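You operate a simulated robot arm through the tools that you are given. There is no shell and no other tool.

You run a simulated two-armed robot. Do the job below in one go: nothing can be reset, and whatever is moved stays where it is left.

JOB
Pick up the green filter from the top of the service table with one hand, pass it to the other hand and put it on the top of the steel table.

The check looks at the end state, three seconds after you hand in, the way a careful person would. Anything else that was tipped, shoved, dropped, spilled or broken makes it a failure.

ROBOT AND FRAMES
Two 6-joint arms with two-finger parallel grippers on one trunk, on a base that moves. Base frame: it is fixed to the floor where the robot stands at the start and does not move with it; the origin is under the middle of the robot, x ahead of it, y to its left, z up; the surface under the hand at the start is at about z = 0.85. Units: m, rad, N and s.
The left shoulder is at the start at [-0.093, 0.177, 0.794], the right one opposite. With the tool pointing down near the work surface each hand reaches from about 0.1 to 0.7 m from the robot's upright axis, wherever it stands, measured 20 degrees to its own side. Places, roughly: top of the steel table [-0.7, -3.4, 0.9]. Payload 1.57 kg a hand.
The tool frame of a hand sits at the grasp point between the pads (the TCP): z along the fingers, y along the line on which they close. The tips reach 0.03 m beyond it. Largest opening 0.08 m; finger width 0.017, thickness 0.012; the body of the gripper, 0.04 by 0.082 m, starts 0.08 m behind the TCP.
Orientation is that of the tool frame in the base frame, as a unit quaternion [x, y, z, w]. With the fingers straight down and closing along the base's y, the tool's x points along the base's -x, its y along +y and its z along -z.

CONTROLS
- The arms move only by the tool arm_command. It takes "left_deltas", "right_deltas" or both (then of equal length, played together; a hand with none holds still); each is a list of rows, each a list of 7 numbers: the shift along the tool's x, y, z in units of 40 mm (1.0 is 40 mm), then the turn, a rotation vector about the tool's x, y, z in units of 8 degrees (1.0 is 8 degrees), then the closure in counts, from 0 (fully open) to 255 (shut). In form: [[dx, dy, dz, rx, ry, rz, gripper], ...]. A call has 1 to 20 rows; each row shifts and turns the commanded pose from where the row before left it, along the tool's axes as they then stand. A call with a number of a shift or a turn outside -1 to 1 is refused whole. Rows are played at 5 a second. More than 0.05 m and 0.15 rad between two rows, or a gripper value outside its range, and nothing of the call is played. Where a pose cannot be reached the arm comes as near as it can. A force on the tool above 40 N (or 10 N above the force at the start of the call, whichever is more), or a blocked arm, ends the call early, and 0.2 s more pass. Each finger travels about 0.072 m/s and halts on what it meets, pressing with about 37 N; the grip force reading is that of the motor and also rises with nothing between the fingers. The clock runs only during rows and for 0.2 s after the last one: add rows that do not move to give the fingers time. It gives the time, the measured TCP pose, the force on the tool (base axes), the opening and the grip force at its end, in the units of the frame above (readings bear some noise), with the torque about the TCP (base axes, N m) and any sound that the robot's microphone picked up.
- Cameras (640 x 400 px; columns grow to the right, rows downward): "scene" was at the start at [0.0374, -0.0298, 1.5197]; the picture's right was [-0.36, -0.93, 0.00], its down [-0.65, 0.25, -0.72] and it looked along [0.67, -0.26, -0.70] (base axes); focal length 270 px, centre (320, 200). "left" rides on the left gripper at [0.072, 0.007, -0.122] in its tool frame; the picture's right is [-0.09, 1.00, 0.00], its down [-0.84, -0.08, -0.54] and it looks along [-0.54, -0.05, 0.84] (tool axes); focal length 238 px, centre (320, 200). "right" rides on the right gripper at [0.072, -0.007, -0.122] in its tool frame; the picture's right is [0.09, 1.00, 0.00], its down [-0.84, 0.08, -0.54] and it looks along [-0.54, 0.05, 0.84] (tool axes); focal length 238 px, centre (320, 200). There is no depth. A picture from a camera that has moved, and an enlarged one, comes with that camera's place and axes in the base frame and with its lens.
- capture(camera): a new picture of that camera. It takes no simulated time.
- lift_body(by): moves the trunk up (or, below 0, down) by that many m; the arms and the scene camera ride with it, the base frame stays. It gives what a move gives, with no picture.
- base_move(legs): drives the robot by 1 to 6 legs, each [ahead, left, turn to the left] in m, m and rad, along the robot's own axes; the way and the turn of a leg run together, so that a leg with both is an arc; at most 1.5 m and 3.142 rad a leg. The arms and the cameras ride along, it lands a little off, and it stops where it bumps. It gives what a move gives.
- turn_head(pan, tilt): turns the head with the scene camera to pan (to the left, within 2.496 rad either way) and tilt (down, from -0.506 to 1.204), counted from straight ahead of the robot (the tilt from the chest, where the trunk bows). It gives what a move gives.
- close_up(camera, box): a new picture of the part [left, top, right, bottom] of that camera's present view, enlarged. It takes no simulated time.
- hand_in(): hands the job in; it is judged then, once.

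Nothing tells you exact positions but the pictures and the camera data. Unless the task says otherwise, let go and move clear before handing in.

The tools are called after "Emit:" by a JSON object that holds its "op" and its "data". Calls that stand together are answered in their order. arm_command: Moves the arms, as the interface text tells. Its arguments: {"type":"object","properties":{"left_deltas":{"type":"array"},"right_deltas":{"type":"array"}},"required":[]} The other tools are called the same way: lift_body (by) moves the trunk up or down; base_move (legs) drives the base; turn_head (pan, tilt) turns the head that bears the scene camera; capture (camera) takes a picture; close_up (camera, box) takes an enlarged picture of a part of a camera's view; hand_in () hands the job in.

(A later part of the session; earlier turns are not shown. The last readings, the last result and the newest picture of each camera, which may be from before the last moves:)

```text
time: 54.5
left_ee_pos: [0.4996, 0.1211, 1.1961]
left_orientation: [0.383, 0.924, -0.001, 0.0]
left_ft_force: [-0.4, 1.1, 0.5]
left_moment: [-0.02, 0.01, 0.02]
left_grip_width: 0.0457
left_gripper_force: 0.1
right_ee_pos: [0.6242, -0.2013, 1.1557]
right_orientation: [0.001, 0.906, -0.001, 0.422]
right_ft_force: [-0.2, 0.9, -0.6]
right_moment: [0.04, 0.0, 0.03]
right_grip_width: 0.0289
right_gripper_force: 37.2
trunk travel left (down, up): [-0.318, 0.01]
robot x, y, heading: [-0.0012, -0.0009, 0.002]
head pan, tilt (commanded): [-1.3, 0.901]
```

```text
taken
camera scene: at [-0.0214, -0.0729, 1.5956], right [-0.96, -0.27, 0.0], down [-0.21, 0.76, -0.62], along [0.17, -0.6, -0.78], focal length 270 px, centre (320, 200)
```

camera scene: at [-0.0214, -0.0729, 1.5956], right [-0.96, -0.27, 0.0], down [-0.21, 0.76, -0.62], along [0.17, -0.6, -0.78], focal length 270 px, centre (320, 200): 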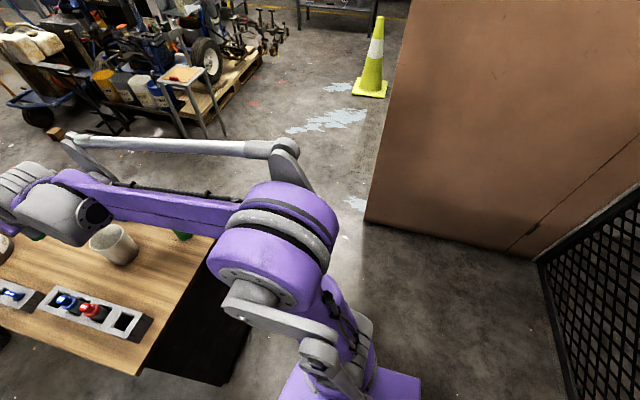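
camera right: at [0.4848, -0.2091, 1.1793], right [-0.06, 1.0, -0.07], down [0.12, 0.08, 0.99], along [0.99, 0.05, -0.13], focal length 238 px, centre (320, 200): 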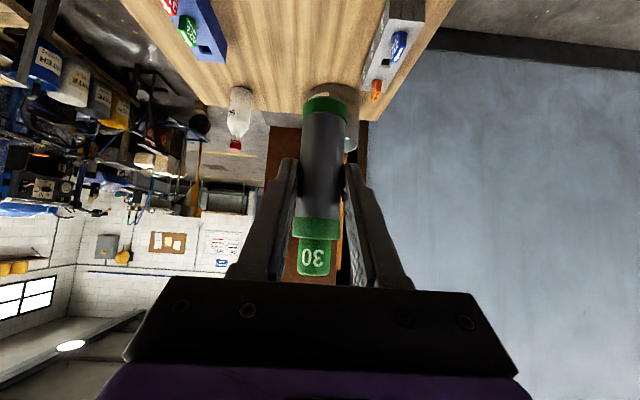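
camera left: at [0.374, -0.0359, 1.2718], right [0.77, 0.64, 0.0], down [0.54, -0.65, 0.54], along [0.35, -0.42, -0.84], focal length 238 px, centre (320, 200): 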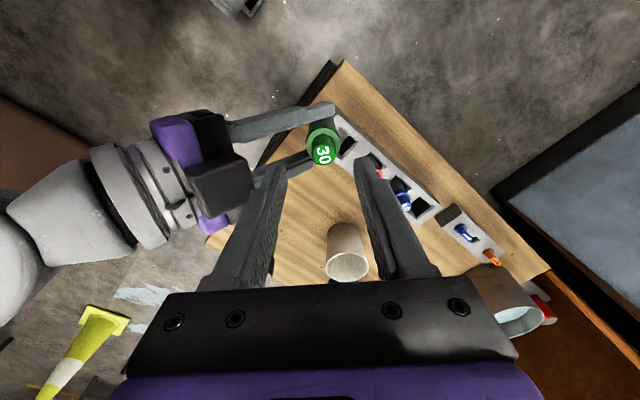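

The elbows are now tucked in high and near the trunk, and the hands are well above everything on the table. I start with a short sideways move to the right to see that the grip and clearances hold.

Emit:
{"op": "base_move", "data": {"legs": [[0, -0.2, 0]]}}

Emit:
{"op": "capture", "data": {"camera": "right"}}

Emit:
{"op": "turn_head", "data": {"pan": -2.49, "tilt": 1.0}}

Emit:
{"op": "capture", "data": {"camera": "scene"}}

Emit:
{"op": "turn_head", "data": {"pan": -1.0, "tilt": 1.0}}

Emit:
{"op": "capture", "data": {"camera": "scene"}}

```text
time: 56.8
left_ee_pos: [0.4997, -0.067, 1.1966]
left_orientation: [0.381, 0.924, 0.0, 0.0]
left_ft_force: [0.0, 0.7, 0.5]
left_moment: [0.01, 0.0, 0.01]
left_grip_width: 0.0454
left_gripper_force: 0.0
right_ee_pos: [0.6256, -0.3893, 1.1534]
right_orientation: [-0.001, 0.907, 0.0, 0.422]
right_ft_force: [0.7, -0.7, -0.5]
right_moment: [0.02, 0.02, 0.01]
right_grip_width: 0.0283
right_gripper_force: 37.2
trunk travel left (down, up): [-0.318, 0.01]
robot x, y, heading: [-0.0004, -0.191, 0.0]
head pan, tilt (commanded): [-1.3, 0.901]
```

```text
taken
camera right: at [0.4861, -0.3972, 1.1789], right [-0.06, 1.0, -0.07], down [0.12, 0.08, 0.99], along [0.99, 0.05, -0.13], focal length 238 px, centre (320, 200)
```

right: 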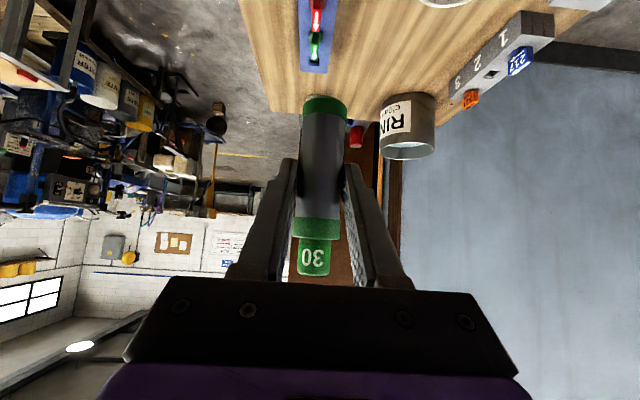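

```text
time: 58.2
left_ee_pos: [0.4997, -0.0674, 1.1962]
left_orientation: [0.382, 0.924, 0.0, 0.0]
left_ft_force: [0.3, 0.3, 0.1]
left_moment: [0.01, 0.0, 0.0]
left_grip_width: 0.0456
left_gripper_force: 0.1
right_ee_pos: [0.6248, -0.387, 1.1545]
right_orientation: [-0.001, 0.907, 0.0, 0.422]
right_ft_force: [0.5, -0.5, -0.1]
right_moment: [-0.02, 0.02, -0.01]
right_grip_width: 0.0283
right_gripper_force: 36.6
trunk travel left (down, up): [-0.318, 0.01]
robot x, y, heading: [0.0005, -0.1881, 0.001]
head pan, tilt (commanded): [-2.491, 1.0]
```

```text
taken
camera scene: at [-0.0967, -0.2318, 1.5884], right [-0.61, 0.79, 0.0], down [0.67, 0.51, -0.54], along [-0.43, -0.33, -0.84], focal length 270 px, centre (320, 200)
```

scene: 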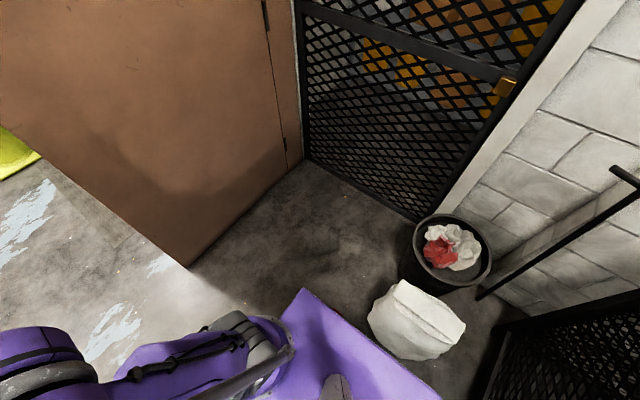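

```text
time: 59.8
left_ee_pos: [0.4997, -0.0668, 1.196]
left_orientation: [0.382, 0.924, 0.0, 0.0]
left_ft_force: [-0.7, -0.2, -1.0]
left_moment: [0.04, -0.03, 0.02]
left_grip_width: 0.0455
left_gripper_force: 0.2
right_ee_pos: [0.6246, -0.3896, 1.1546]
right_orientation: [-0.001, 0.906, 0.0, 0.423]
right_ft_force: [0.8, 0.1, -1.2]
right_moment: [0.01, 0.0, 0.0]
right_grip_width: 0.0284
right_gripper_force: 36.6
trunk travel left (down, up): [-0.318, 0.01]
robot x, y, heading: [0.0027, -0.1882, 0.003]
head pan, tilt (commanded): [-1.0, 1.0]
```

```text
taken
camera scene: at [-0.0037, -0.2481, 1.5884], right [-0.84, -0.54, 0.0], down [-0.46, 0.71, -0.54], along [0.29, -0.45, -0.84], focal length 270 px, centre (320, 200)
```

scene: 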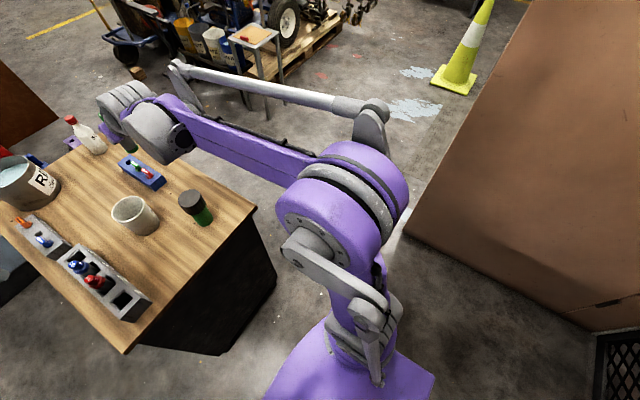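

The grip is unchanged. The white sack beside the bin stands on the floor behind my old place, so I first shift fully right past it, then back a little towards the clear floor.

Emit:
{"op": "base_move", "data": {"legs": [[0, -0.33, 0]]}}

Emit:
{"op": "turn_head", "data": {"pan": -2.49, "tilt": 1.1}}

Emit:
{"op": "capture", "data": {"camera": "scene"}}

Emit:
{"op": "turn_head", "data": {"pan": 2.49, "tilt": 1.1}}

Emit:
{"op": "capture", "data": {"camera": "scene"}}

Emit:
{"op": "capture", "data": {"camera": "right"}}

```text
time: 63.3
left_ee_pos: [0.501, -0.389, 1.1966]
left_orientation: [0.376, 0.927, 0.001, 0.0]
left_ft_force: [0.4, 0.3, 0.9]
left_moment: [0.0, 0.0, -0.01]
left_grip_width: 0.0452
left_gripper_force: 0.0
right_ee_pos: [0.6306, -0.7104, 1.1547]
right_orientation: [-0.007, 0.906, 0.003, 0.423]
right_ft_force: [0.0, -0.3, -0.3]
right_moment: [0.0, 0.0, 0.02]
right_grip_width: 0.0283
right_gripper_force: 36.9
trunk travel left (down, up): [-0.318, 0.01]
robot x, y, heading: [0.0018, -0.5198, 0.01]
head pan, tilt (commanded): [-1.0, 1.0]
```

```text
time: 64.9
left_ee_pos: [0.5, -0.3891, 1.1963]
left_orientation: [0.375, 0.927, 0.0, 0.0]
left_ft_force: [-0.9, 0.4, 0.5]
left_moment: [0.04, -0.01, -0.05]
left_grip_width: 0.0454
left_gripper_force: 0.1
right_ee_pos: [0.6313, -0.7097, 1.1546]
right_orientation: [-0.007, 0.906, 0.003, 0.422]
right_ft_force: [0.1, -0.3, -0.4]
right_moment: [0.0, 0.0, 0.01]
right_grip_width: 0.0282
right_gripper_force: 36.6
trunk travel left (down, up): [-0.318, 0.01]
robot x, y, heading: [-0.001, -0.519, 0.02]
head pan, tilt (commanded): [-2.491, 1.1]
```

```text
taken
camera scene: at [-0.0881, -0.5583, 1.5818], right [-0.62, 0.79, 0.0], down [0.7, 0.55, -0.45], along [-0.36, -0.28, -0.89], focal length 270 px, centre (320, 200)
```

scene: 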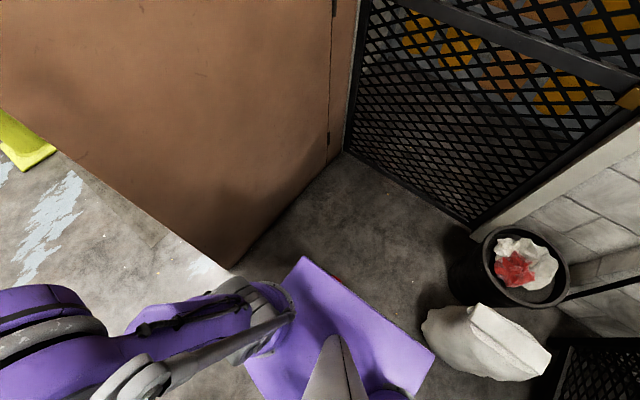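

```text
time: 68.8
left_ee_pos: [0.5011, -0.3895, 1.1972]
left_orientation: [0.375, 0.927, 0.0, -0.001]
left_ft_force: [-0.4, -0.2, -0.5]
left_moment: [0.0, 0.03, -0.02]
left_grip_width: 0.0454
left_gripper_force: 0.0
right_ee_pos: [0.6296, -0.7093, 1.156]
right_orientation: [-0.007, 0.906, 0.003, 0.423]
right_ft_force: [0.0, 0.0, -0.2]
right_moment: [0.01, -0.01, -0.02]
right_grip_width: 0.0281
right_gripper_force: 37.2
trunk travel left (down, up): [-0.318, 0.01]
robot x, y, heading: [0.0034, -0.5203, 0.017]
head pan, tilt (commanded): [2.491, 1.1]
```

```text
taken
camera scene: at [-0.0893, -0.4817, 1.5818], right [0.59, 0.8, 0.0], down [0.72, -0.53, -0.45], along [-0.37, 0.27, -0.89], focal length 270 px, centre (320, 200)
```

scene: 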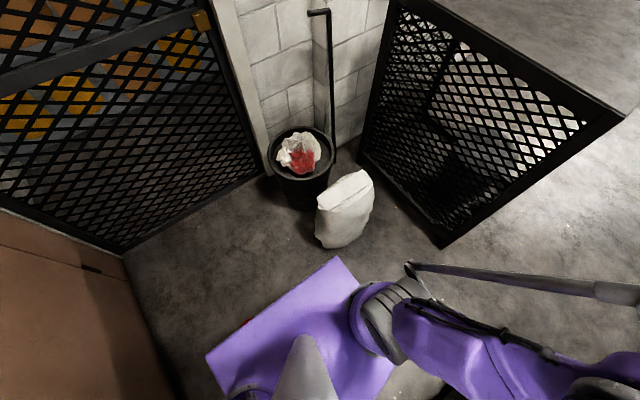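

```text
taken
camera right: at [0.4917, -0.7198, 1.1789], right [-0.07, 0.99, -0.07], down [0.12, 0.08, 0.99], along [0.99, 0.07, -0.13], focal length 238 px, centre (320, 200)
```

right: 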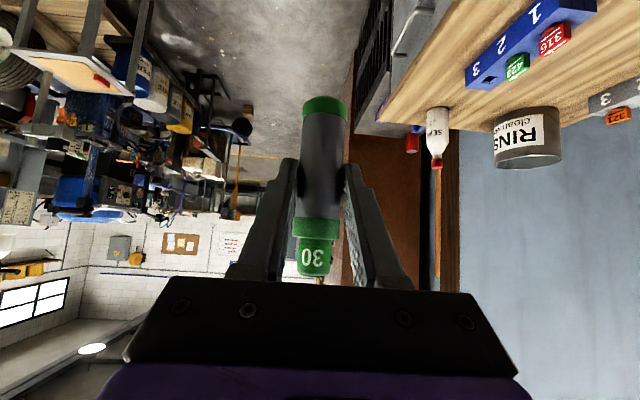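

The sack and bin are clear of me and the filter is steady. From here I can turn right in place with room all round; I do so and look at the gap between the table corner and the door edge.

Emit:
{"op": "base_move", "data": {"legs": [[0, -0.05, 0], [0, 0, -0.58]]}}

Emit:
{"op": "turn_head", "data": {"pan": 0.0, "tilt": 0.8}}

Emit:
{"op": "capture", "data": {"camera": "scene"}}

Emit:
{"op": "turn_head", "data": {"pan": -1.0, "tilt": 0.9}}

Emit:
{"op": "capture", "data": {"camera": "scene"}}

Emit:
{"op": "capture", "data": {"camera": "right"}}

```text
time: 71.5
left_ee_pos: [0.4945, -0.7244, 1.1974]
left_orientation: [0.618, 0.786, 0.0, 0.0]
left_ft_force: [-0.3, -0.2, -0.3]
left_moment: [0.0, -0.03, 0.06]
left_grip_width: 0.0456
left_gripper_force: 0.1
right_ee_pos: [0.4331, -1.0644, 1.1555]
right_orientation: [0.245, 0.873, -0.114, 0.406]
right_ft_force: [0.6, 0.1, -0.4]
right_moment: [-0.01, 0.03, -0.03]
right_grip_width: 0.0282
right_gripper_force: 37.3
trunk travel left (down, up): [-0.318, 0.01]
robot x, y, heading: [0.0052, -0.5676, -0.543]
head pan, tilt (commanded): [2.491, 1.1]
```

```text
time: 73.7
left_ee_pos: [0.4929, -0.7244, 1.1973]
left_orientation: [0.618, 0.787, 0.0, 0.0]
left_ft_force: [-0.5, -0.2, -0.1]
left_moment: [-0.02, 0.01, -0.01]
left_grip_width: 0.0456
left_gripper_force: 0.0
right_ee_pos: [0.4325, -1.0641, 1.1551]
right_orientation: [0.244, 0.873, -0.114, 0.407]
right_ft_force: [-0.3, 0.2, -0.1]
right_moment: [0.02, -0.01, 0.01]
right_grip_width: 0.0282
right_gripper_force: 36.8
trunk travel left (down, up): [-0.318, 0.01]
robot x, y, heading: [0.0023, -0.5687, -0.547]
head pan, tilt (commanded): [0.0, 0.799]
```

```text
taken
camera scene: at [0.0374, -0.5881, 1.6035], right [-0.52, -0.85, 0.0], down [-0.61, 0.37, -0.7], along [0.6, -0.36, -0.72], focal length 270 px, centre (320, 200)
```

scene: 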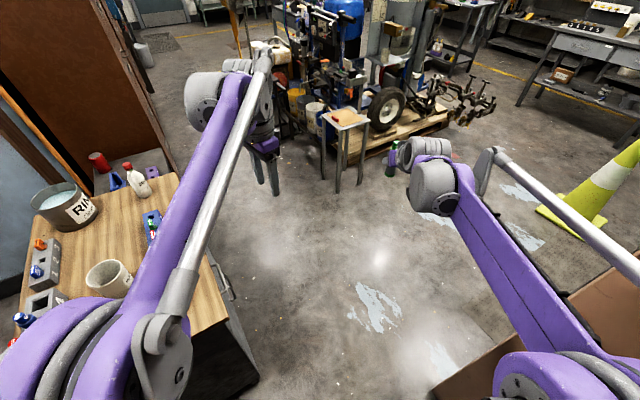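

```text
time: 75.0
left_ee_pos: [0.494, -0.7246, 1.1959]
left_orientation: [0.618, 0.786, 0.0, -0.001]
left_ft_force: [-0.9, 0.2, -0.5]
left_moment: [-0.03, 0.01, 0.01]
left_grip_width: 0.0455
left_gripper_force: 0.1
right_ee_pos: [0.4331, -1.0631, 1.1552]
right_orientation: [0.244, 0.873, -0.115, 0.407]
right_ft_force: [0.0, -1.1, -1.0]
right_moment: [0.01, 0.05, -0.04]
right_grip_width: 0.0282
right_gripper_force: 36.9
trunk travel left (down, up): [-0.318, 0.01]
robot x, y, heading: [0.0035, -0.5691, -0.549]
head pan, tilt (commanded): [-1.0, 0.901]
```

```text
taken
camera scene: at [-0.0296, -0.6216, 1.5956], right [-1.0, -0.02, 0.0], down [-0.02, 0.78, -0.62], along [0.02, -0.62, -0.78], focal length 270 px, centre (320, 200)
```

scene: 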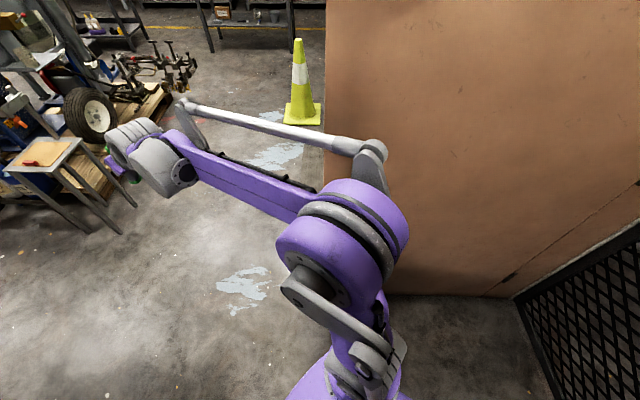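

```text
taken
camera right: at [0.3108, -0.9989, 1.1789], right [0.47, 0.88, -0.07], down [0.15, 0.0, 0.99], along [0.87, -0.47, -0.13], focal length 238 px, centre (320, 200)
```

right: 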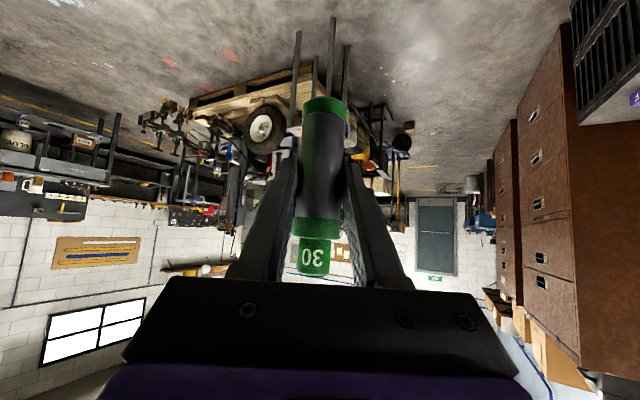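

I stand at (0.00, -0.57) turned right; the door edge is about 0.56 m to my right and the table corner 0.26 m to my left, both just ahead. I shift right to centre myself and creep forward through the gap.

Emit:
{"op": "base_move", "data": {"legs": [[0, -0.12, 0], [0.3, 0, 0]]}}

Emit:
{"op": "capture", "data": {"camera": "scene"}}

Emit:
{"op": "turn_head", "data": {"pan": 1.2, "tilt": 0.9}}

Emit:
{"op": "capture", "data": {"camera": "scene"}}

Emit:
{"op": "capture", "data": {"camera": "right"}}

```text
time: 78.4
left_ee_pos: [0.6844, -0.9854, 1.1964]
left_orientation: [0.619, 0.785, 0.0, 0.0]
left_ft_force: [-0.5, -0.5, -0.3]
left_moment: [-0.01, 0.02, 0.05]
left_grip_width: 0.0455
left_gripper_force: 0.1
right_ee_pos: [0.6214, -1.3249, 1.1557]
right_orientation: [0.246, 0.872, -0.115, 0.407]
right_ft_force: [0.1, -0.3, -0.9]
right_moment: [-0.01, -0.01, -0.04]
right_grip_width: 0.0285
right_gripper_force: 36.6
trunk travel left (down, up): [-0.318, 0.01]
robot x, y, heading: [0.1924, -0.8254, -0.552]
head pan, tilt (commanded): [-1.0, 0.901]
```

```text
taken
camera scene: at [0.1607, -0.8801, 1.5954], right [-1.0, -0.02, 0.0], down [-0.02, 0.78, -0.62], along [0.01, -0.62, -0.78], focal length 270 px, centre (320, 200)
```

scene: 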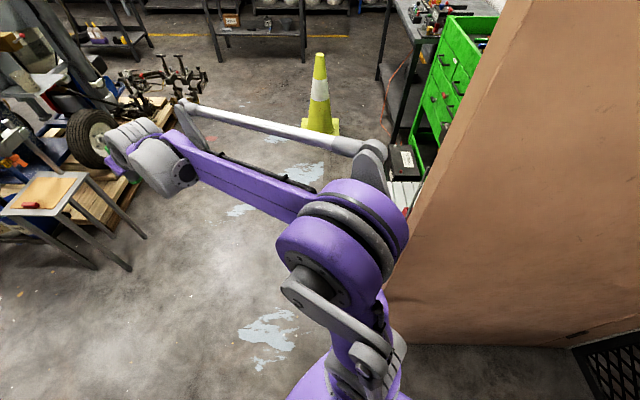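

```text
time: 80.4
left_ee_pos: [0.684, -0.9852, 1.197]
left_orientation: [0.619, 0.786, 0.0, -0.001]
left_ft_force: [0.5, -0.6, 0.6]
left_moment: [0.03, -0.04, -0.04]
left_grip_width: 0.0457
left_gripper_force: 0.2
right_ee_pos: [0.6216, -1.3253, 1.1556]
right_orientation: [0.246, 0.872, -0.115, 0.407]
right_ft_force: [-0.2, -0.6, -0.2]
right_moment: [0.01, -0.01, 0.02]
right_grip_width: 0.0284
right_gripper_force: 36.8
trunk travel left (down, up): [-0.318, 0.01]
robot x, y, heading: [0.196, -0.8259, -0.549]
head pan, tilt (commanded): [1.201, 0.901]
```

```text
taken
camera scene: at [0.2197, -0.7592, 1.5956], right [0.6, -0.8, 0.0], down [-0.62, -0.47, -0.62], along [0.49, 0.38, -0.78], focal length 270 px, centre (320, 200)
```

scene: 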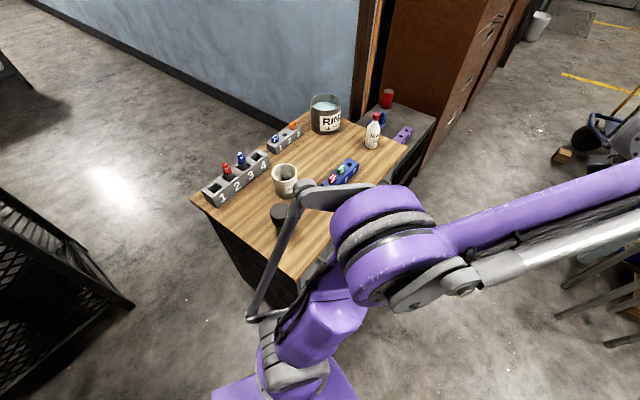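

```text
taken
camera right: at [0.5001, -1.259, 1.1789], right [0.47, 0.88, -0.07], down [0.15, 0.0, 0.99], along [0.87, -0.48, -0.13], focal length 238 px, centre (320, 200)
```

right: 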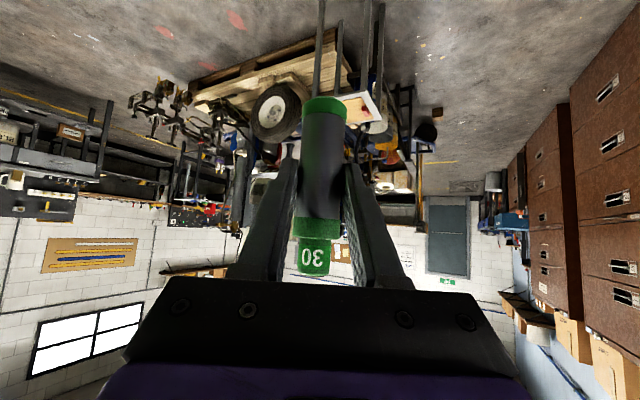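

The gap is half passed with room on both sides, and the service table is undisturbed. The steel table shows behind the door, beside a green chest; I go on forward and then turn right toward it.

Emit:
{"op": "base_move", "data": {"legs": [[0.4, 0, 0]]}}

Emit:
{"op": "turn_head", "data": {"pan": -1.3, "tilt": 0.6}}

Emit:
{"op": "capture", "data": {"camera": "scene"}}

Emit:
{"op": "capture", "data": {"camera": "right"}}

```text
time: 83.0
left_ee_pos: [1.0339, -1.198, 1.1955]
left_orientation: [0.618, 0.786, 0.0, -0.001]
left_ft_force: [-0.3, -0.1, 0.4]
left_moment: [-0.04, -0.02, 0.05]
left_grip_width: 0.0453
left_gripper_force: 0.1
right_ee_pos: [0.973, -1.538, 1.1552]
right_orientation: [0.245, 0.872, -0.114, 0.407]
right_ft_force: [1.1, 1.0, -0.7]
right_moment: [0.02, 0.0, -0.01]
right_grip_width: 0.0283
right_gripper_force: 37.1
trunk travel left (down, up): [-0.318, 0.01]
robot x, y, heading: [0.5425, -1.0383, -0.549]
head pan, tilt (commanded): [1.201, 0.901]
```

```text
time: 85.2
left_ee_pos: [1.0348, -1.1985, 1.1976]
left_orientation: [0.618, 0.786, 0.0, 0.0]
left_ft_force: [0.4, -0.5, -0.2]
left_moment: [0.05, -0.02, -0.02]
left_grip_width: 0.0454
left_gripper_force: 0.0
right_ee_pos: [0.9723, -1.5386, 1.1547]
right_orientation: [0.246, 0.872, -0.115, 0.407]
right_ft_force: [0.4, 0.6, -1.6]
right_moment: [0.05, -0.01, 0.0]
right_grip_width: 0.0283
right_gripper_force: 37.2
trunk travel left (down, up): [-0.318, 0.01]
robot x, y, heading: [0.5444, -1.0401, -0.548]
head pan, tilt (commanded): [-1.3, 0.6]
```

```text
taken
camera scene: at [0.4853, -1.1043, 1.6204], right [-0.96, 0.27, 0.0], down [0.15, 0.54, -0.83], along [-0.23, -0.79, -0.56], focal length 270 px, centre (320, 200)
```

scene: 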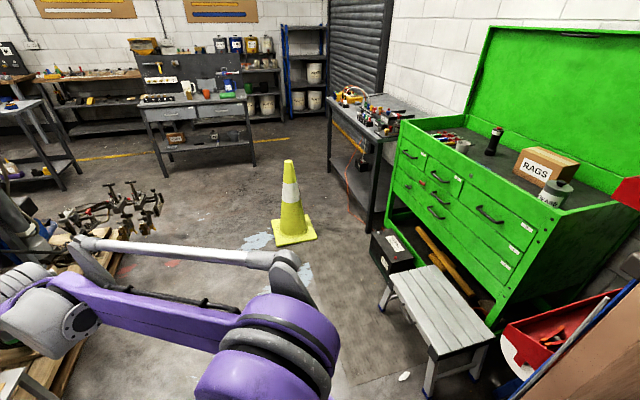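

```text
taken
camera right: at [0.8508, -1.4726, 1.179], right [0.47, 0.88, -0.07], down [0.15, 0.0, 0.99], along [0.87, -0.47, -0.13], focal length 238 px, centre (320, 200)
```

right: 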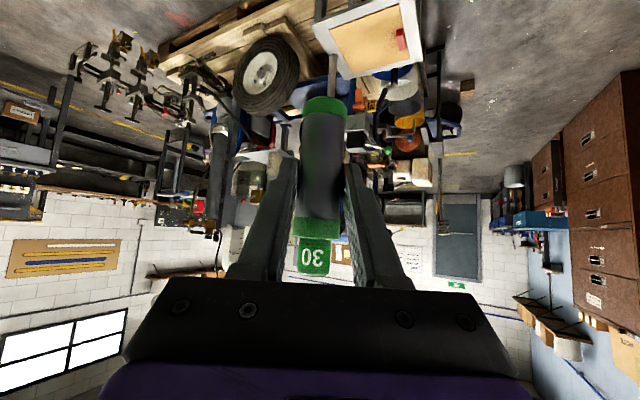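

The steel table is the dark bench beyond the green chest, at about (-0.7, -3.4), with some things on it. I zoom in on its top to find a free spot.

Emit:
{"op": "close_up", "data": {"camera": "scene", "box": [310, 60, 450, 250]}}

Emit:
{"op": "close_up", "data": {"camera": "scene", "box": [320, 70, 440, 150]}}

Emit:
{"op": "turn_head", "data": {"pan": -0.3, "tilt": 0.7}}

Emit:
{"op": "capture", "data": {"camera": "scene"}}

```text
2.11 times, centred on (380, 155) of scene
camera zoom: at [0.4853, -1.1043, 1.6204], right [-0.96, 0.27, 0.0], down [0.15, 0.54, -0.83], along [-0.23, -0.79, -0.56], focal length 568 px, centre (194, 295)
```

zoom: 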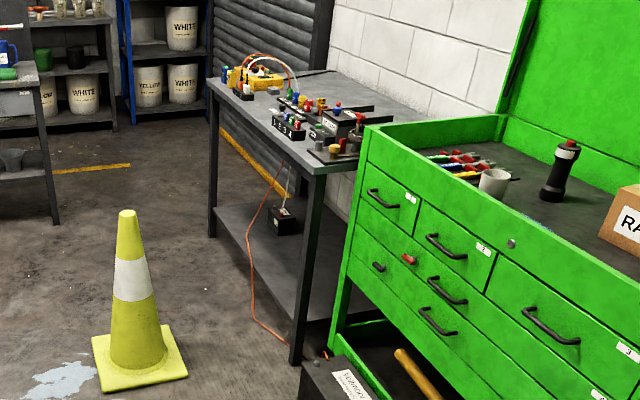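

```text
5.00 times, centred on (380, 110) of scene
camera zoom: at [0.4853, -1.1043, 1.6204], right [-0.96, 0.27, 0.0], down [0.15, 0.54, -0.83], along [-0.23, -0.79, -0.56], focal length 1350 px, centre (20, 650)
```

zoom: 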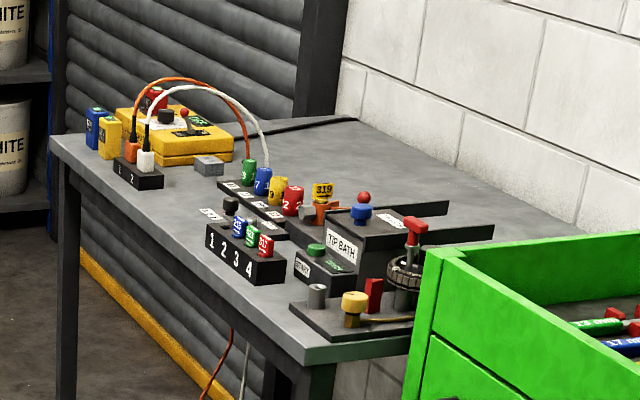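

```text
time: 86.5
left_ee_pos: [1.0356, -1.1974, 1.1966]
left_orientation: [0.618, 0.786, 0.0, -0.001]
left_ft_force: [0.3, -0.2, -0.2]
left_moment: [0.0, 0.0, -0.04]
left_grip_width: 0.0455
left_gripper_force: 0.1
right_ee_pos: [0.9725, -1.5381, 1.1548]
right_orientation: [0.245, 0.872, -0.114, 0.407]
right_ft_force: [-0.4, -0.2, -1.1]
right_moment: [0.02, 0.03, -0.02]
right_grip_width: 0.0283
right_gripper_force: 37.2
trunk travel left (down, up): [-0.318, 0.01]
robot x, y, heading: [0.5449, -1.0444, -0.546]
head pan, tilt (commanded): [-0.3, 0.7]
```

```text
taken
camera scene: at [0.5656, -1.0831, 1.6118], right [-0.75, -0.66, 0.0], down [-0.43, 0.48, -0.76], along [0.51, -0.57, -0.64], focal length 270 px, centre (320, 200)
```

scene: 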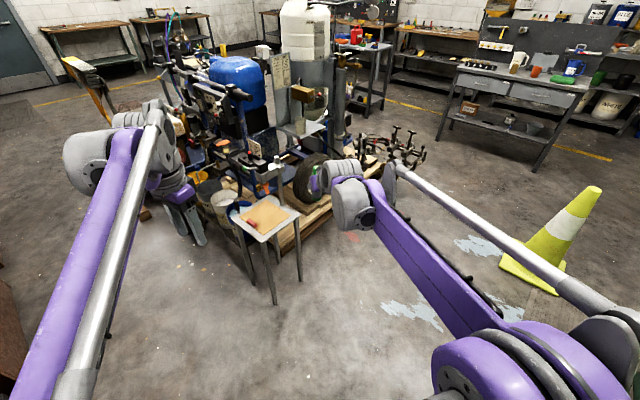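

The table's front edge lies near x = -0.4, from y = -2.7 to -4.0, and there is a free patch near (-0.49, -3.4); the cone stands at about (0.19, -2.95). I'll go down the clear lane east of the cone, first turning right here.

Emit:
{"op": "base_move", "data": {"legs": [[0, 0, -1.02]]}}

Emit:
{"op": "turn_head", "data": {"pan": 0.0, "tilt": 0.7}}

Emit:
{"op": "capture", "data": {"camera": "scene"}}

Emit:
{"op": "capture", "data": {"camera": "right"}}

```text
time: 89.5
left_ee_pos: [0.6724, -1.5395, 1.1962]
left_orientation: [0.922, 0.387, 0.0, -0.001]
left_ft_force: [0.0, 0.2, -0.2]
left_moment: [-0.04, 0.0, 0.01]
left_grip_width: 0.0453
left_gripper_force: 0.0
right_ee_pos: [0.3526, -1.6669, 1.1554]
right_orientation: [0.637, 0.645, -0.297, 0.301]
right_ft_force: [-0.5, 0.0, 0.3]
right_moment: [0.04, -0.04, 0.01]
right_grip_width: 0.0283
right_gripper_force: 36.9
trunk travel left (down, up): [-0.318, 0.01]
robot x, y, heading: [0.5434, -1.0421, -1.555]
head pan, tilt (commanded): [-0.3, 0.7]
```

```text
time: 90.3
left_ee_pos: [0.6724, -1.5396, 1.1957]
left_orientation: [0.922, 0.387, 0.0, 0.0]
left_ft_force: [-0.2, 0.1, 0.3]
left_moment: [0.02, 0.0, -0.03]
left_grip_width: 0.0454
left_gripper_force: 0.0
right_ee_pos: [0.3501, -1.6678, 1.1548]
right_orientation: [0.637, 0.645, -0.297, 0.3]
right_ft_force: [-0.7, 0.2, -0.3]
right_moment: [0.01, -0.02, 0.02]
right_grip_width: 0.0285
right_gripper_force: 37.2
trunk travel left (down, up): [-0.318, 0.01]
robot x, y, heading: [0.5457, -1.0433, -1.557]
head pan, tilt (commanded): [0.0, 0.7]
```

```text
taken
camera scene: at [0.5466, -1.0837, 1.6118], right [-1.0, -0.01, 0.0], down [-0.01, 0.64, -0.76], along [0.01, -0.76, -0.64], focal length 270 px, centre (320, 200)
```

scene: 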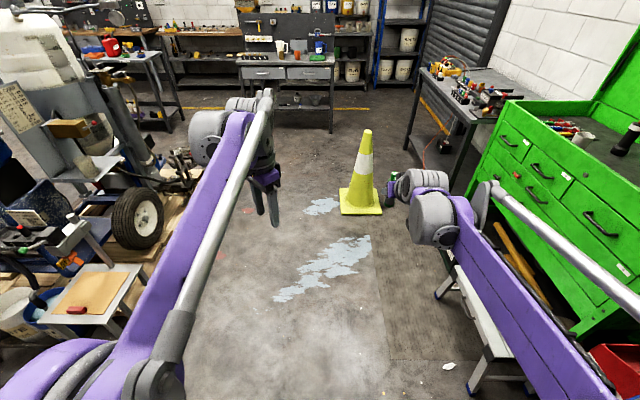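

```text
taken
camera right: at [0.3437, -1.5296, 1.179], right [0.99, 0.07, -0.07], down [0.08, -0.12, 0.99], along [0.06, -0.99, -0.13], focal length 238 px, centre (320, 200)
```

right: 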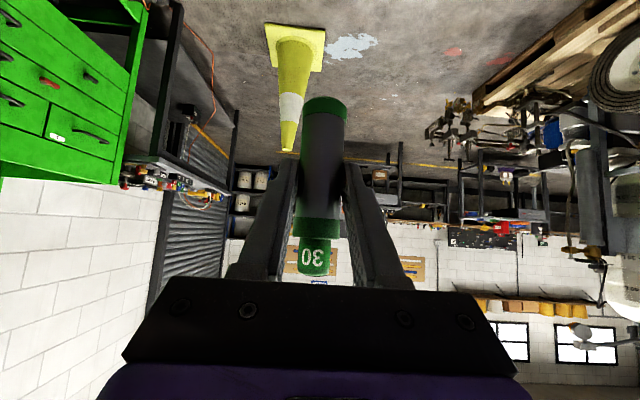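

The lane is clear: the cone's base spans about x 0.02 to 0.39, and the pallet and stool are beyond x = 1.3. I drive forward and left into the lane, then look again.

Emit:
{"op": "base_move", "data": {"legs": [[0.7, 0.3, 0], [0.6, 0, 0]]}}

Emit:
{"op": "capture", "data": {"camera": "scene"}}

Emit:
{"op": "turn_head", "data": {"pan": -0.9, "tilt": 0.6}}

Emit:
{"op": "capture", "data": {"camera": "scene"}}

Emit:
{"op": "capture", "data": {"camera": "right"}}

```text
time: 97.3
left_ee_pos: [0.9489, -2.8295, 1.1965]
left_orientation: [0.929, 0.371, 0.001, 0.0]
left_ft_force: [0.5, 0.6, 0.4]
left_moment: [-0.03, 0.01, 0.03]
left_grip_width: 0.0457
left_gripper_force: 0.0
right_ee_pos: [0.6232, -2.9455, 1.1546]
right_orientation: [0.648, 0.634, -0.301, 0.295]
right_ft_force: [-0.1, 0.4, -0.1]
right_moment: [-0.01, -0.02, 0.03]
right_grip_width: 0.0281
right_gripper_force: 37.3
trunk travel left (down, up): [-0.318, 0.01]
robot x, y, heading: [0.8386, -2.3267, -1.593]
head pan, tilt (commanded): [0.0, 0.7]
```

```text
taken
camera scene: at [0.8388, -2.3684, 1.6117], right [-1.0, 0.02, 0.0], down [0.01, 0.64, -0.77], along [-0.02, -0.76, -0.64], focal length 270 px, centre (320, 200)
```

scene: 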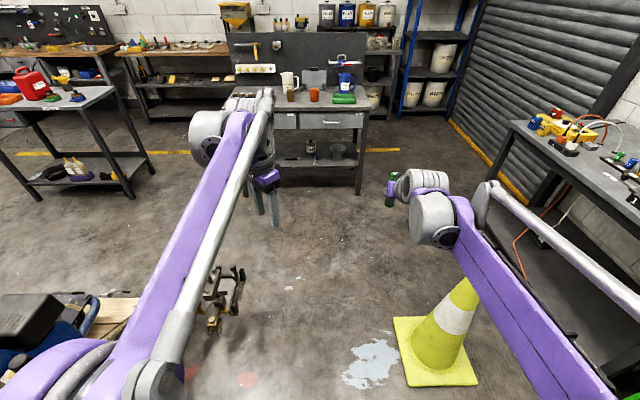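

```text
time: 98.5
left_ee_pos: [0.9499, -2.8288, 1.1965]
left_orientation: [0.928, 0.372, -0.001, 0.0]
left_ft_force: [0.4, 0.0, 0.4]
left_moment: [0.0, -0.01, -0.01]
left_grip_width: 0.0454
left_gripper_force: 0.0
right_ee_pos: [0.6236, -2.9449, 1.1559]
right_orientation: [0.647, 0.634, -0.303, 0.296]
right_ft_force: [-0.5, -0.1, -0.2]
right_moment: [0.02, 0.02, 0.02]
right_grip_width: 0.0282
right_gripper_force: 36.7
trunk travel left (down, up): [-0.318, 0.01]
robot x, y, heading: [0.8389, -2.326, -1.595]
head pan, tilt (commanded): [-0.901, 0.6]
```

```text
taken
camera scene: at [0.7703, -2.3373, 1.6204], right [-0.6, 0.8, 0.0], down [0.45, 0.34, -0.82], along [-0.66, -0.5, -0.57], focal length 270 px, centre (320, 200)
```

scene: 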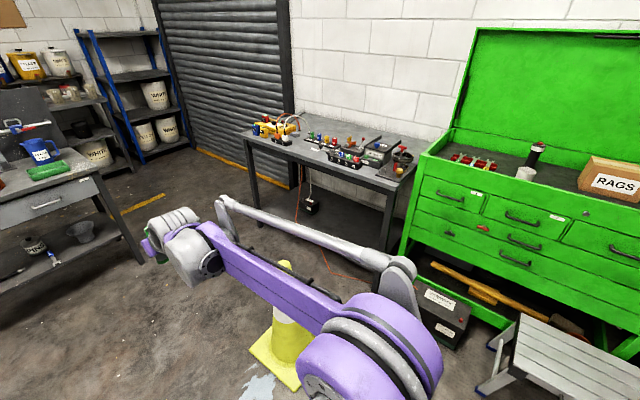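

```text
taken
camera right: at [0.621, -2.8076, 1.179], right [1.0, 0.04, -0.07], down [0.07, -0.12, 0.99], along [0.03, -0.99, -0.13], focal length 238 px, centre (320, 200)
```

right: 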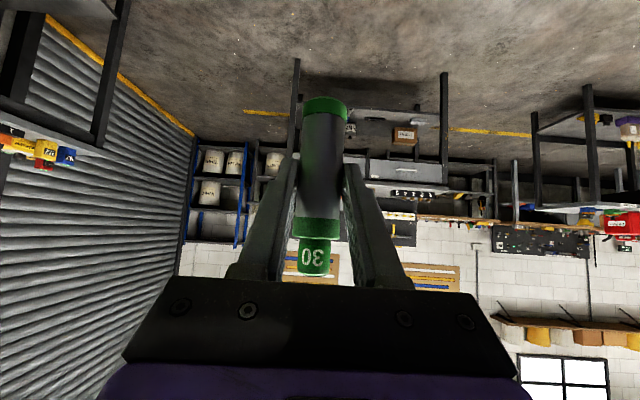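

The cone's near corner is about (0.39, -3.14) and the pipe stands on my left start near x = 1.35, so the lane fits. I drive on to y of about -3.6, short of the grey bench at y = -4.35.

Emit:
{"op": "base_move", "data": {"legs": [[0.7, 0, 0.02], [0.56, 0, 0]]}}

Emit:
{"op": "turn_head", "data": {"pan": -1.5, "tilt": 0.7}}

Emit:
{"op": "capture", "data": {"camera": "scene"}}

Emit:
{"op": "turn_head", "data": {"pan": 0.0, "tilt": 0.7}}

Emit:
{"op": "capture", "data": {"camera": "scene"}}

Emit:
{"op": "turn_head", "data": {"pan": 2.0, "tilt": 0.9}}

Emit:
{"op": "capture", "data": {"camera": "scene"}}

```text
time: 105.2
left_ee_pos: [0.9632, -4.0879, 1.1974]
left_orientation: [0.923, 0.384, 0.0, 0.0]
left_ft_force: [0.4, 0.0, 0.2]
left_moment: [-0.01, -0.03, 0.01]
left_grip_width: 0.0452
left_gripper_force: 0.0
right_ee_pos: [0.6423, -4.2136, 1.155]
right_orientation: [0.639, 0.642, -0.298, 0.3]
right_ft_force: [0.1, -0.2, -0.6]
right_moment: [0.0, -0.02, -0.01]
right_grip_width: 0.0281
right_gripper_force: 37.3
trunk travel left (down, up): [-0.318, 0.01]
robot x, y, heading: [0.8366, -3.5907, -1.567]
head pan, tilt (commanded): [-0.901, 0.6]
```

```text
time: 106.2
left_ee_pos: [0.9634, -4.0885, 1.1955]
left_orientation: [0.923, 0.384, -0.001, 0.0]
left_ft_force: [0.7, 0.5, -0.4]
left_moment: [-0.02, -0.03, 0.01]
left_grip_width: 0.0455
left_gripper_force: 0.1
right_ee_pos: [0.6406, -4.2141, 1.1556]
right_orientation: [0.64, 0.642, -0.299, 0.299]
right_ft_force: [0.9, 0.1, 0.1]
right_moment: [0.02, 0.02, -0.01]
right_grip_width: 0.0282
right_gripper_force: 36.9
trunk travel left (down, up): [-0.318, 0.01]
robot x, y, heading: [0.8413, -3.5888, -1.567]
head pan, tilt (commanded): [-1.499, 0.7]
```

```text
taken
camera scene: at [0.7557, -3.5532, 1.6118], right [-0.08, 1.0, 0.0], down [0.64, 0.05, -0.77], along [-0.76, -0.06, -0.64], focal length 270 px, centre (320, 200)
```

scene: 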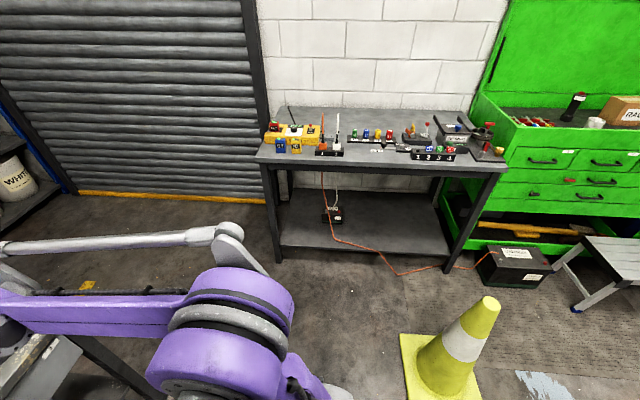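

```text
time: 107.8
left_ee_pos: [0.9626, -4.0888, 1.1968]
left_orientation: [0.923, 0.385, 0.0, 0.0]
left_ft_force: [-0.3, 0.4, 0.6]
left_moment: [0.01, -0.03, 0.02]
left_grip_width: 0.0455
left_gripper_force: 0.0
right_ee_pos: [0.6416, -4.2143, 1.1553]
right_orientation: [0.639, 0.643, -0.298, 0.3]
right_ft_force: [0.1, -0.7, -1.1]
right_moment: [0.03, 0.02, -0.02]
right_grip_width: 0.0282
right_gripper_force: 37.0
trunk travel left (down, up): [-0.318, 0.01]
robot x, y, heading: [0.8354, -3.5907, -1.569]
head pan, tilt (commanded): [0.0, 0.7]
```

```text
taken
camera scene: at [0.8408, -3.6318, 1.6118], right [-1.0, 0.0, 0.0], down [0.0, 0.64, -0.76], along [0.0, -0.76, -0.64], focal length 270 px, centre (320, 200)
```

scene: 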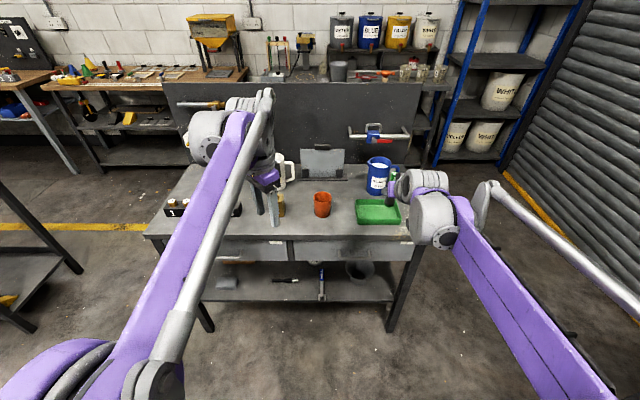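

```text
time: 109.7
left_ee_pos: [0.9622, -4.0882, 1.1962]
left_orientation: [0.923, 0.385, 0.0, 0.001]
left_ft_force: [-0.1, -0.1, -0.8]
left_moment: [0.01, -0.01, -0.02]
left_grip_width: 0.0455
left_gripper_force: 0.1
right_ee_pos: [0.6406, -4.2142, 1.1551]
right_orientation: [0.639, 0.643, -0.298, 0.3]
right_ft_force: [0.8, 0.4, -0.5]
right_moment: [0.01, 0.02, -0.01]
right_grip_width: 0.0281
right_gripper_force: 37.6
trunk travel left (down, up): [-0.318, 0.01]
robot x, y, heading: [0.8413, -3.5908, -1.563]
head pan, tilt (commanded): [2.0, 0.901]
```

```text
taken
camera scene: at [0.909, -3.5152, 1.5956], right [0.42, -0.91, 0.0], down [-0.71, -0.33, -0.62], along [0.56, 0.26, -0.78], focal length 270 px, centre (320, 200)
```

scene: 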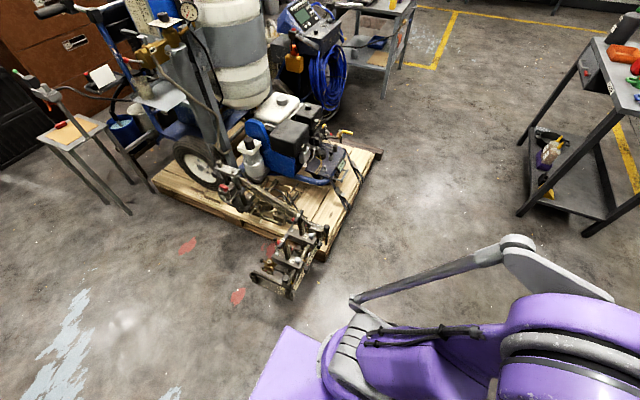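

I'm at (0.84, -3.59) with the bench just ahead of the hands and the stands well clear behind. I zoom in on the steel table's top from here before turning to face it.

Emit:
{"op": "turn_head", "data": {"pan": -1.5, "tilt": 0.5}}

Emit:
{"op": "close_up", "data": {"camera": "scene", "box": [240, 140, 540, 330]}}

Emit:
{"op": "close_up", "data": {"camera": "scene", "box": [250, 140, 390, 230]}}

Emit:
{"op": "close_up", "data": {"camera": "scene", "box": [370, 140, 510, 230]}}

```text
time: 112.7
left_ee_pos: [0.9632, -4.0892, 1.1968]
left_orientation: [0.923, 0.384, 0.0, 0.0]
left_ft_force: [0.7, -0.8, -0.1]
left_moment: [0.02, 0.01, -0.01]
left_grip_width: 0.0456
left_gripper_force: 0.1
right_ee_pos: [0.6415, -4.2139, 1.1557]
right_orientation: [0.639, 0.643, -0.297, 0.3]
right_ft_force: [0.1, 0.6, -0.3]
right_moment: [-0.01, -0.02, 0.02]
right_grip_width: 0.0281
right_gripper_force: 37.6
trunk travel left (down, up): [-0.318, 0.01]
robot x, y, heading: [0.8411, -3.5906, -1.567]
head pan, tilt (commanded): [-1.499, 0.499]
```

```text
2.11 times, centred on (390, 235) of scene
camera zoom: at [0.7497, -3.5538, 1.6295], right [-0.08, 1.0, 0.0], down [0.48, 0.04, -0.88], along [-0.88, -0.07, -0.48], focal length 568 px, centre (173, 126)
```

zoom: 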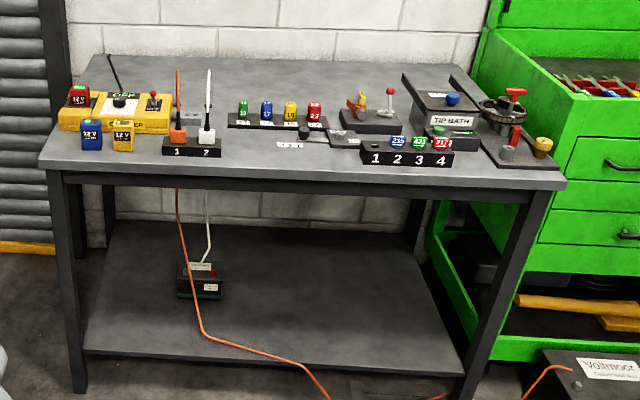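

```text
4.44 times, centred on (320, 185) of scene
camera zoom: at [0.7497, -3.5538, 1.6295], right [-0.08, 1.0, 0.0], down [0.48, 0.04, -0.88], along [-0.88, -0.07, -0.48], focal length 1200 px, centre (320, 267)
```

zoom: 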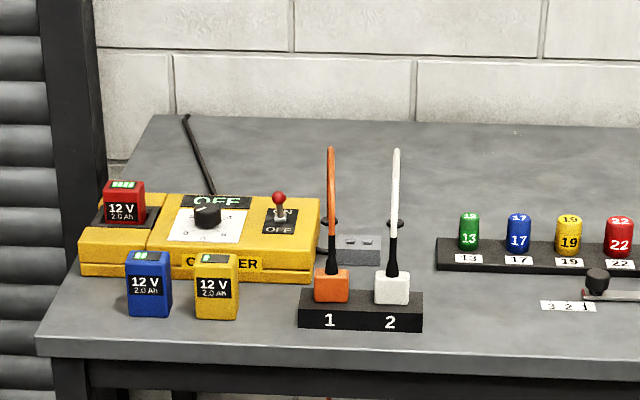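

```text
4.44 times, centred on (440, 185) of scene
camera zoom: at [0.7497, -3.5538, 1.6295], right [-0.08, 1.0, 0.0], down [0.48, 0.04, -0.88], along [-0.88, -0.07, -0.48], focal length 1200 px, centre (-213, 267)
```

zoom: 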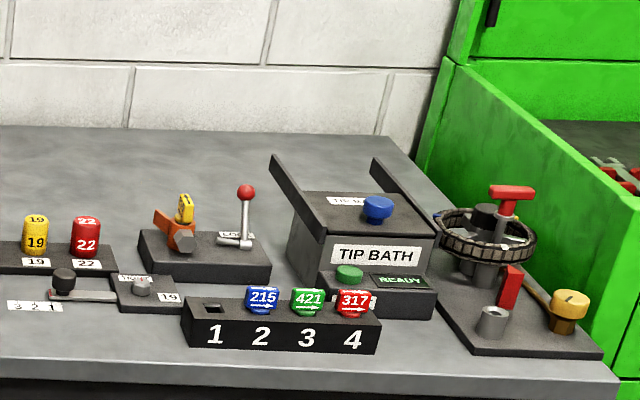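

The free patch on the steel table is at about (-0.47, -3.46), between the two-plug block (y below -3.53) and the wrench and label (y above -3.39), with the front edge at x = -0.39. I turn right to face the table.

Emit:
{"op": "base_move", "data": {"legs": [[0, 0, -1.575]]}}

Emit:
{"op": "turn_head", "data": {"pan": 0.0, "tilt": 0.6}}

Emit:
{"op": "capture", "data": {"camera": "scene"}}

Emit:
{"op": "capture", "data": {"camera": "right"}}

```text
time: 116.9
left_ee_pos: [0.3386, -3.704, 1.1963]
left_orientation: [0.921, -0.389, 0.0, 0.0]
left_ft_force: [-0.5, -0.9, 0.5]
left_moment: [0.0, 0.03, 0.0]
left_grip_width: 0.0454
left_gripper_force: 0.1
right_ee_pos: [0.2186, -3.3797, 1.155]
right_orientation: [0.906, -0.006, -0.423, -0.002]
right_ft_force: [0.4, -0.4, 0.3]
right_moment: [0.01, -0.03, 0.0]
right_grip_width: 0.0283
right_gripper_force: 36.8
trunk travel left (down, up): [-0.318, 0.01]
robot x, y, heading: [0.8369, -3.5881, 3.126]
head pan, tilt (commanded): [-1.499, 0.499]
```

```text
time: 118.5
left_ee_pos: [0.3378, -3.705, 1.1964]
left_orientation: [0.921, -0.389, 0.0, 0.0]
left_ft_force: [-0.2, 0.3, -0.2]
left_moment: [0.01, 0.01, 0.02]
left_grip_width: 0.0451
left_gripper_force: 0.0
right_ee_pos: [0.2188, -3.3793, 1.1541]
right_orientation: [0.906, -0.006, -0.422, -0.003]
right_ft_force: [-0.1, 0.5, 0.1]
right_moment: [-0.01, 0.0, -0.01]
right_grip_width: 0.0281
right_gripper_force: 37.0
trunk travel left (down, up): [-0.318, 0.01]
robot x, y, heading: [0.8414, -3.59, 3.13]
head pan, tilt (commanded): [0.0, 0.6]
```

```text
taken
camera scene: at [0.7952, -3.5891, 1.6204], right [0.01, 1.0, 0.0], down [0.56, -0.01, -0.83], along [-0.82, 0.01, -0.56], focal length 270 px, centre (320, 200)
```

scene: 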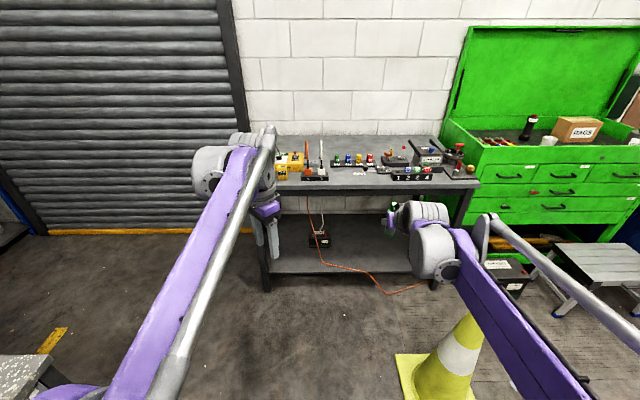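

```text
taken
camera right: at [0.3591, -3.3767, 1.179], right [0.04, -1.0, -0.07], down [-0.12, -0.08, 0.99], along [-0.99, -0.04, -0.13], focal length 238 px, centre (320, 200)
```

right: 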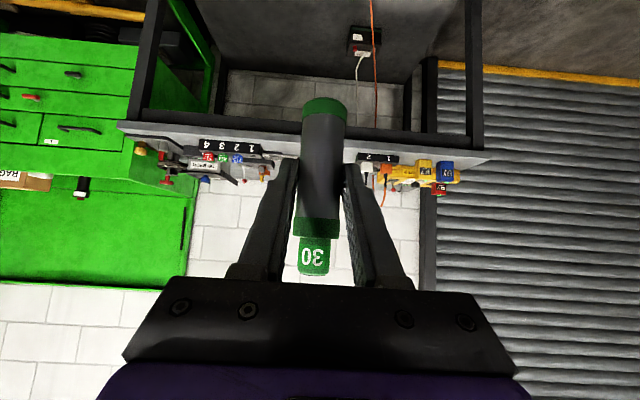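

I face the table squarely, and the free patch is straight ahead of the right hand's line. I approach part-way and shift left, then measure again.

Emit:
{"op": "base_move", "data": {"legs": [[0.4, 0.085, 0.012]]}}

Emit:
{"op": "capture", "data": {"camera": "scene"}}

Emit:
{"op": "close_up", "data": {"camera": "scene", "box": [230, 140, 470, 290]}}

Emit:
{"op": "capture", "data": {"camera": "right"}}

```text
time: 121.0
left_ee_pos: [-0.0584, -3.7854, 1.1969]
left_orientation: [0.922, -0.386, 0.001, 0.0]
left_ft_force: [0.2, 0.2, 0.2]
left_moment: [0.04, 0.03, 0.02]
left_grip_width: 0.0457
left_gripper_force: 0.0
right_ee_pos: [-0.1805, -3.4618, 1.155]
right_orientation: [0.906, -0.003, -0.423, -0.001]
right_ft_force: [-1.0, 0.9, -1.1]
right_moment: [-0.01, 0.01, 0.0]
right_grip_width: 0.0284
right_gripper_force: 36.6
trunk travel left (down, up): [-0.318, 0.01]
robot x, y, heading: [0.4396, -3.6691, 3.135]
head pan, tilt (commanded): [0.0, 0.6]
```

```text
taken
camera scene: at [0.3981, -3.6676, 1.6203], right [0.01, 1.0, 0.0], down [0.56, 0.0, -0.83], along [-0.83, 0.01, -0.56], focal length 270 px, centre (320, 200)
```

scene: 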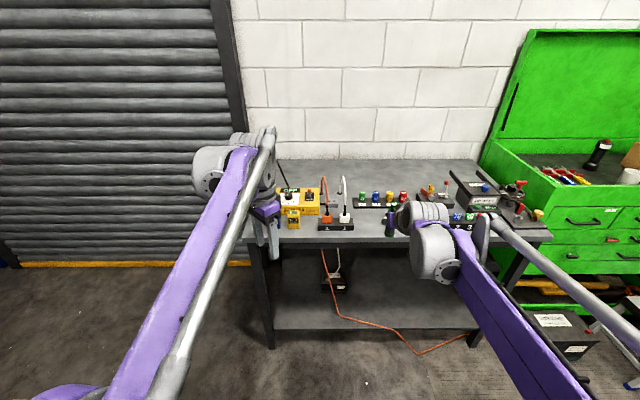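

```text
2.67 times, centred on (350, 215) of scene
camera zoom: at [0.3981, -3.6676, 1.6203], right [0.01, 1.0, 0.0], down [0.56, 0.0, -0.83], along [-0.83, 0.01, -0.56], focal length 720 px, centre (240, 160)
```

zoom: 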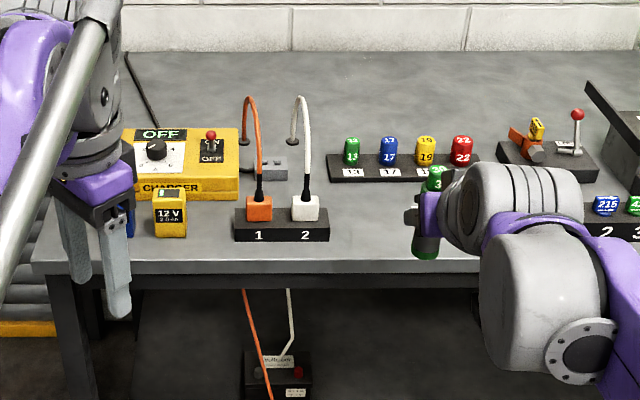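

```text
taken
camera right: at [-0.0395, -3.4583, 1.1788], right [0.05, -1.0, -0.07], down [-0.12, -0.08, 0.99], along [-0.99, -0.04, -0.13], focal length 238 px, centre (320, 200)
```

right: 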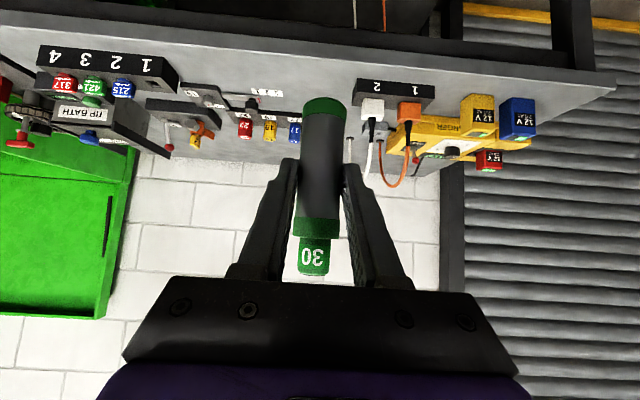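

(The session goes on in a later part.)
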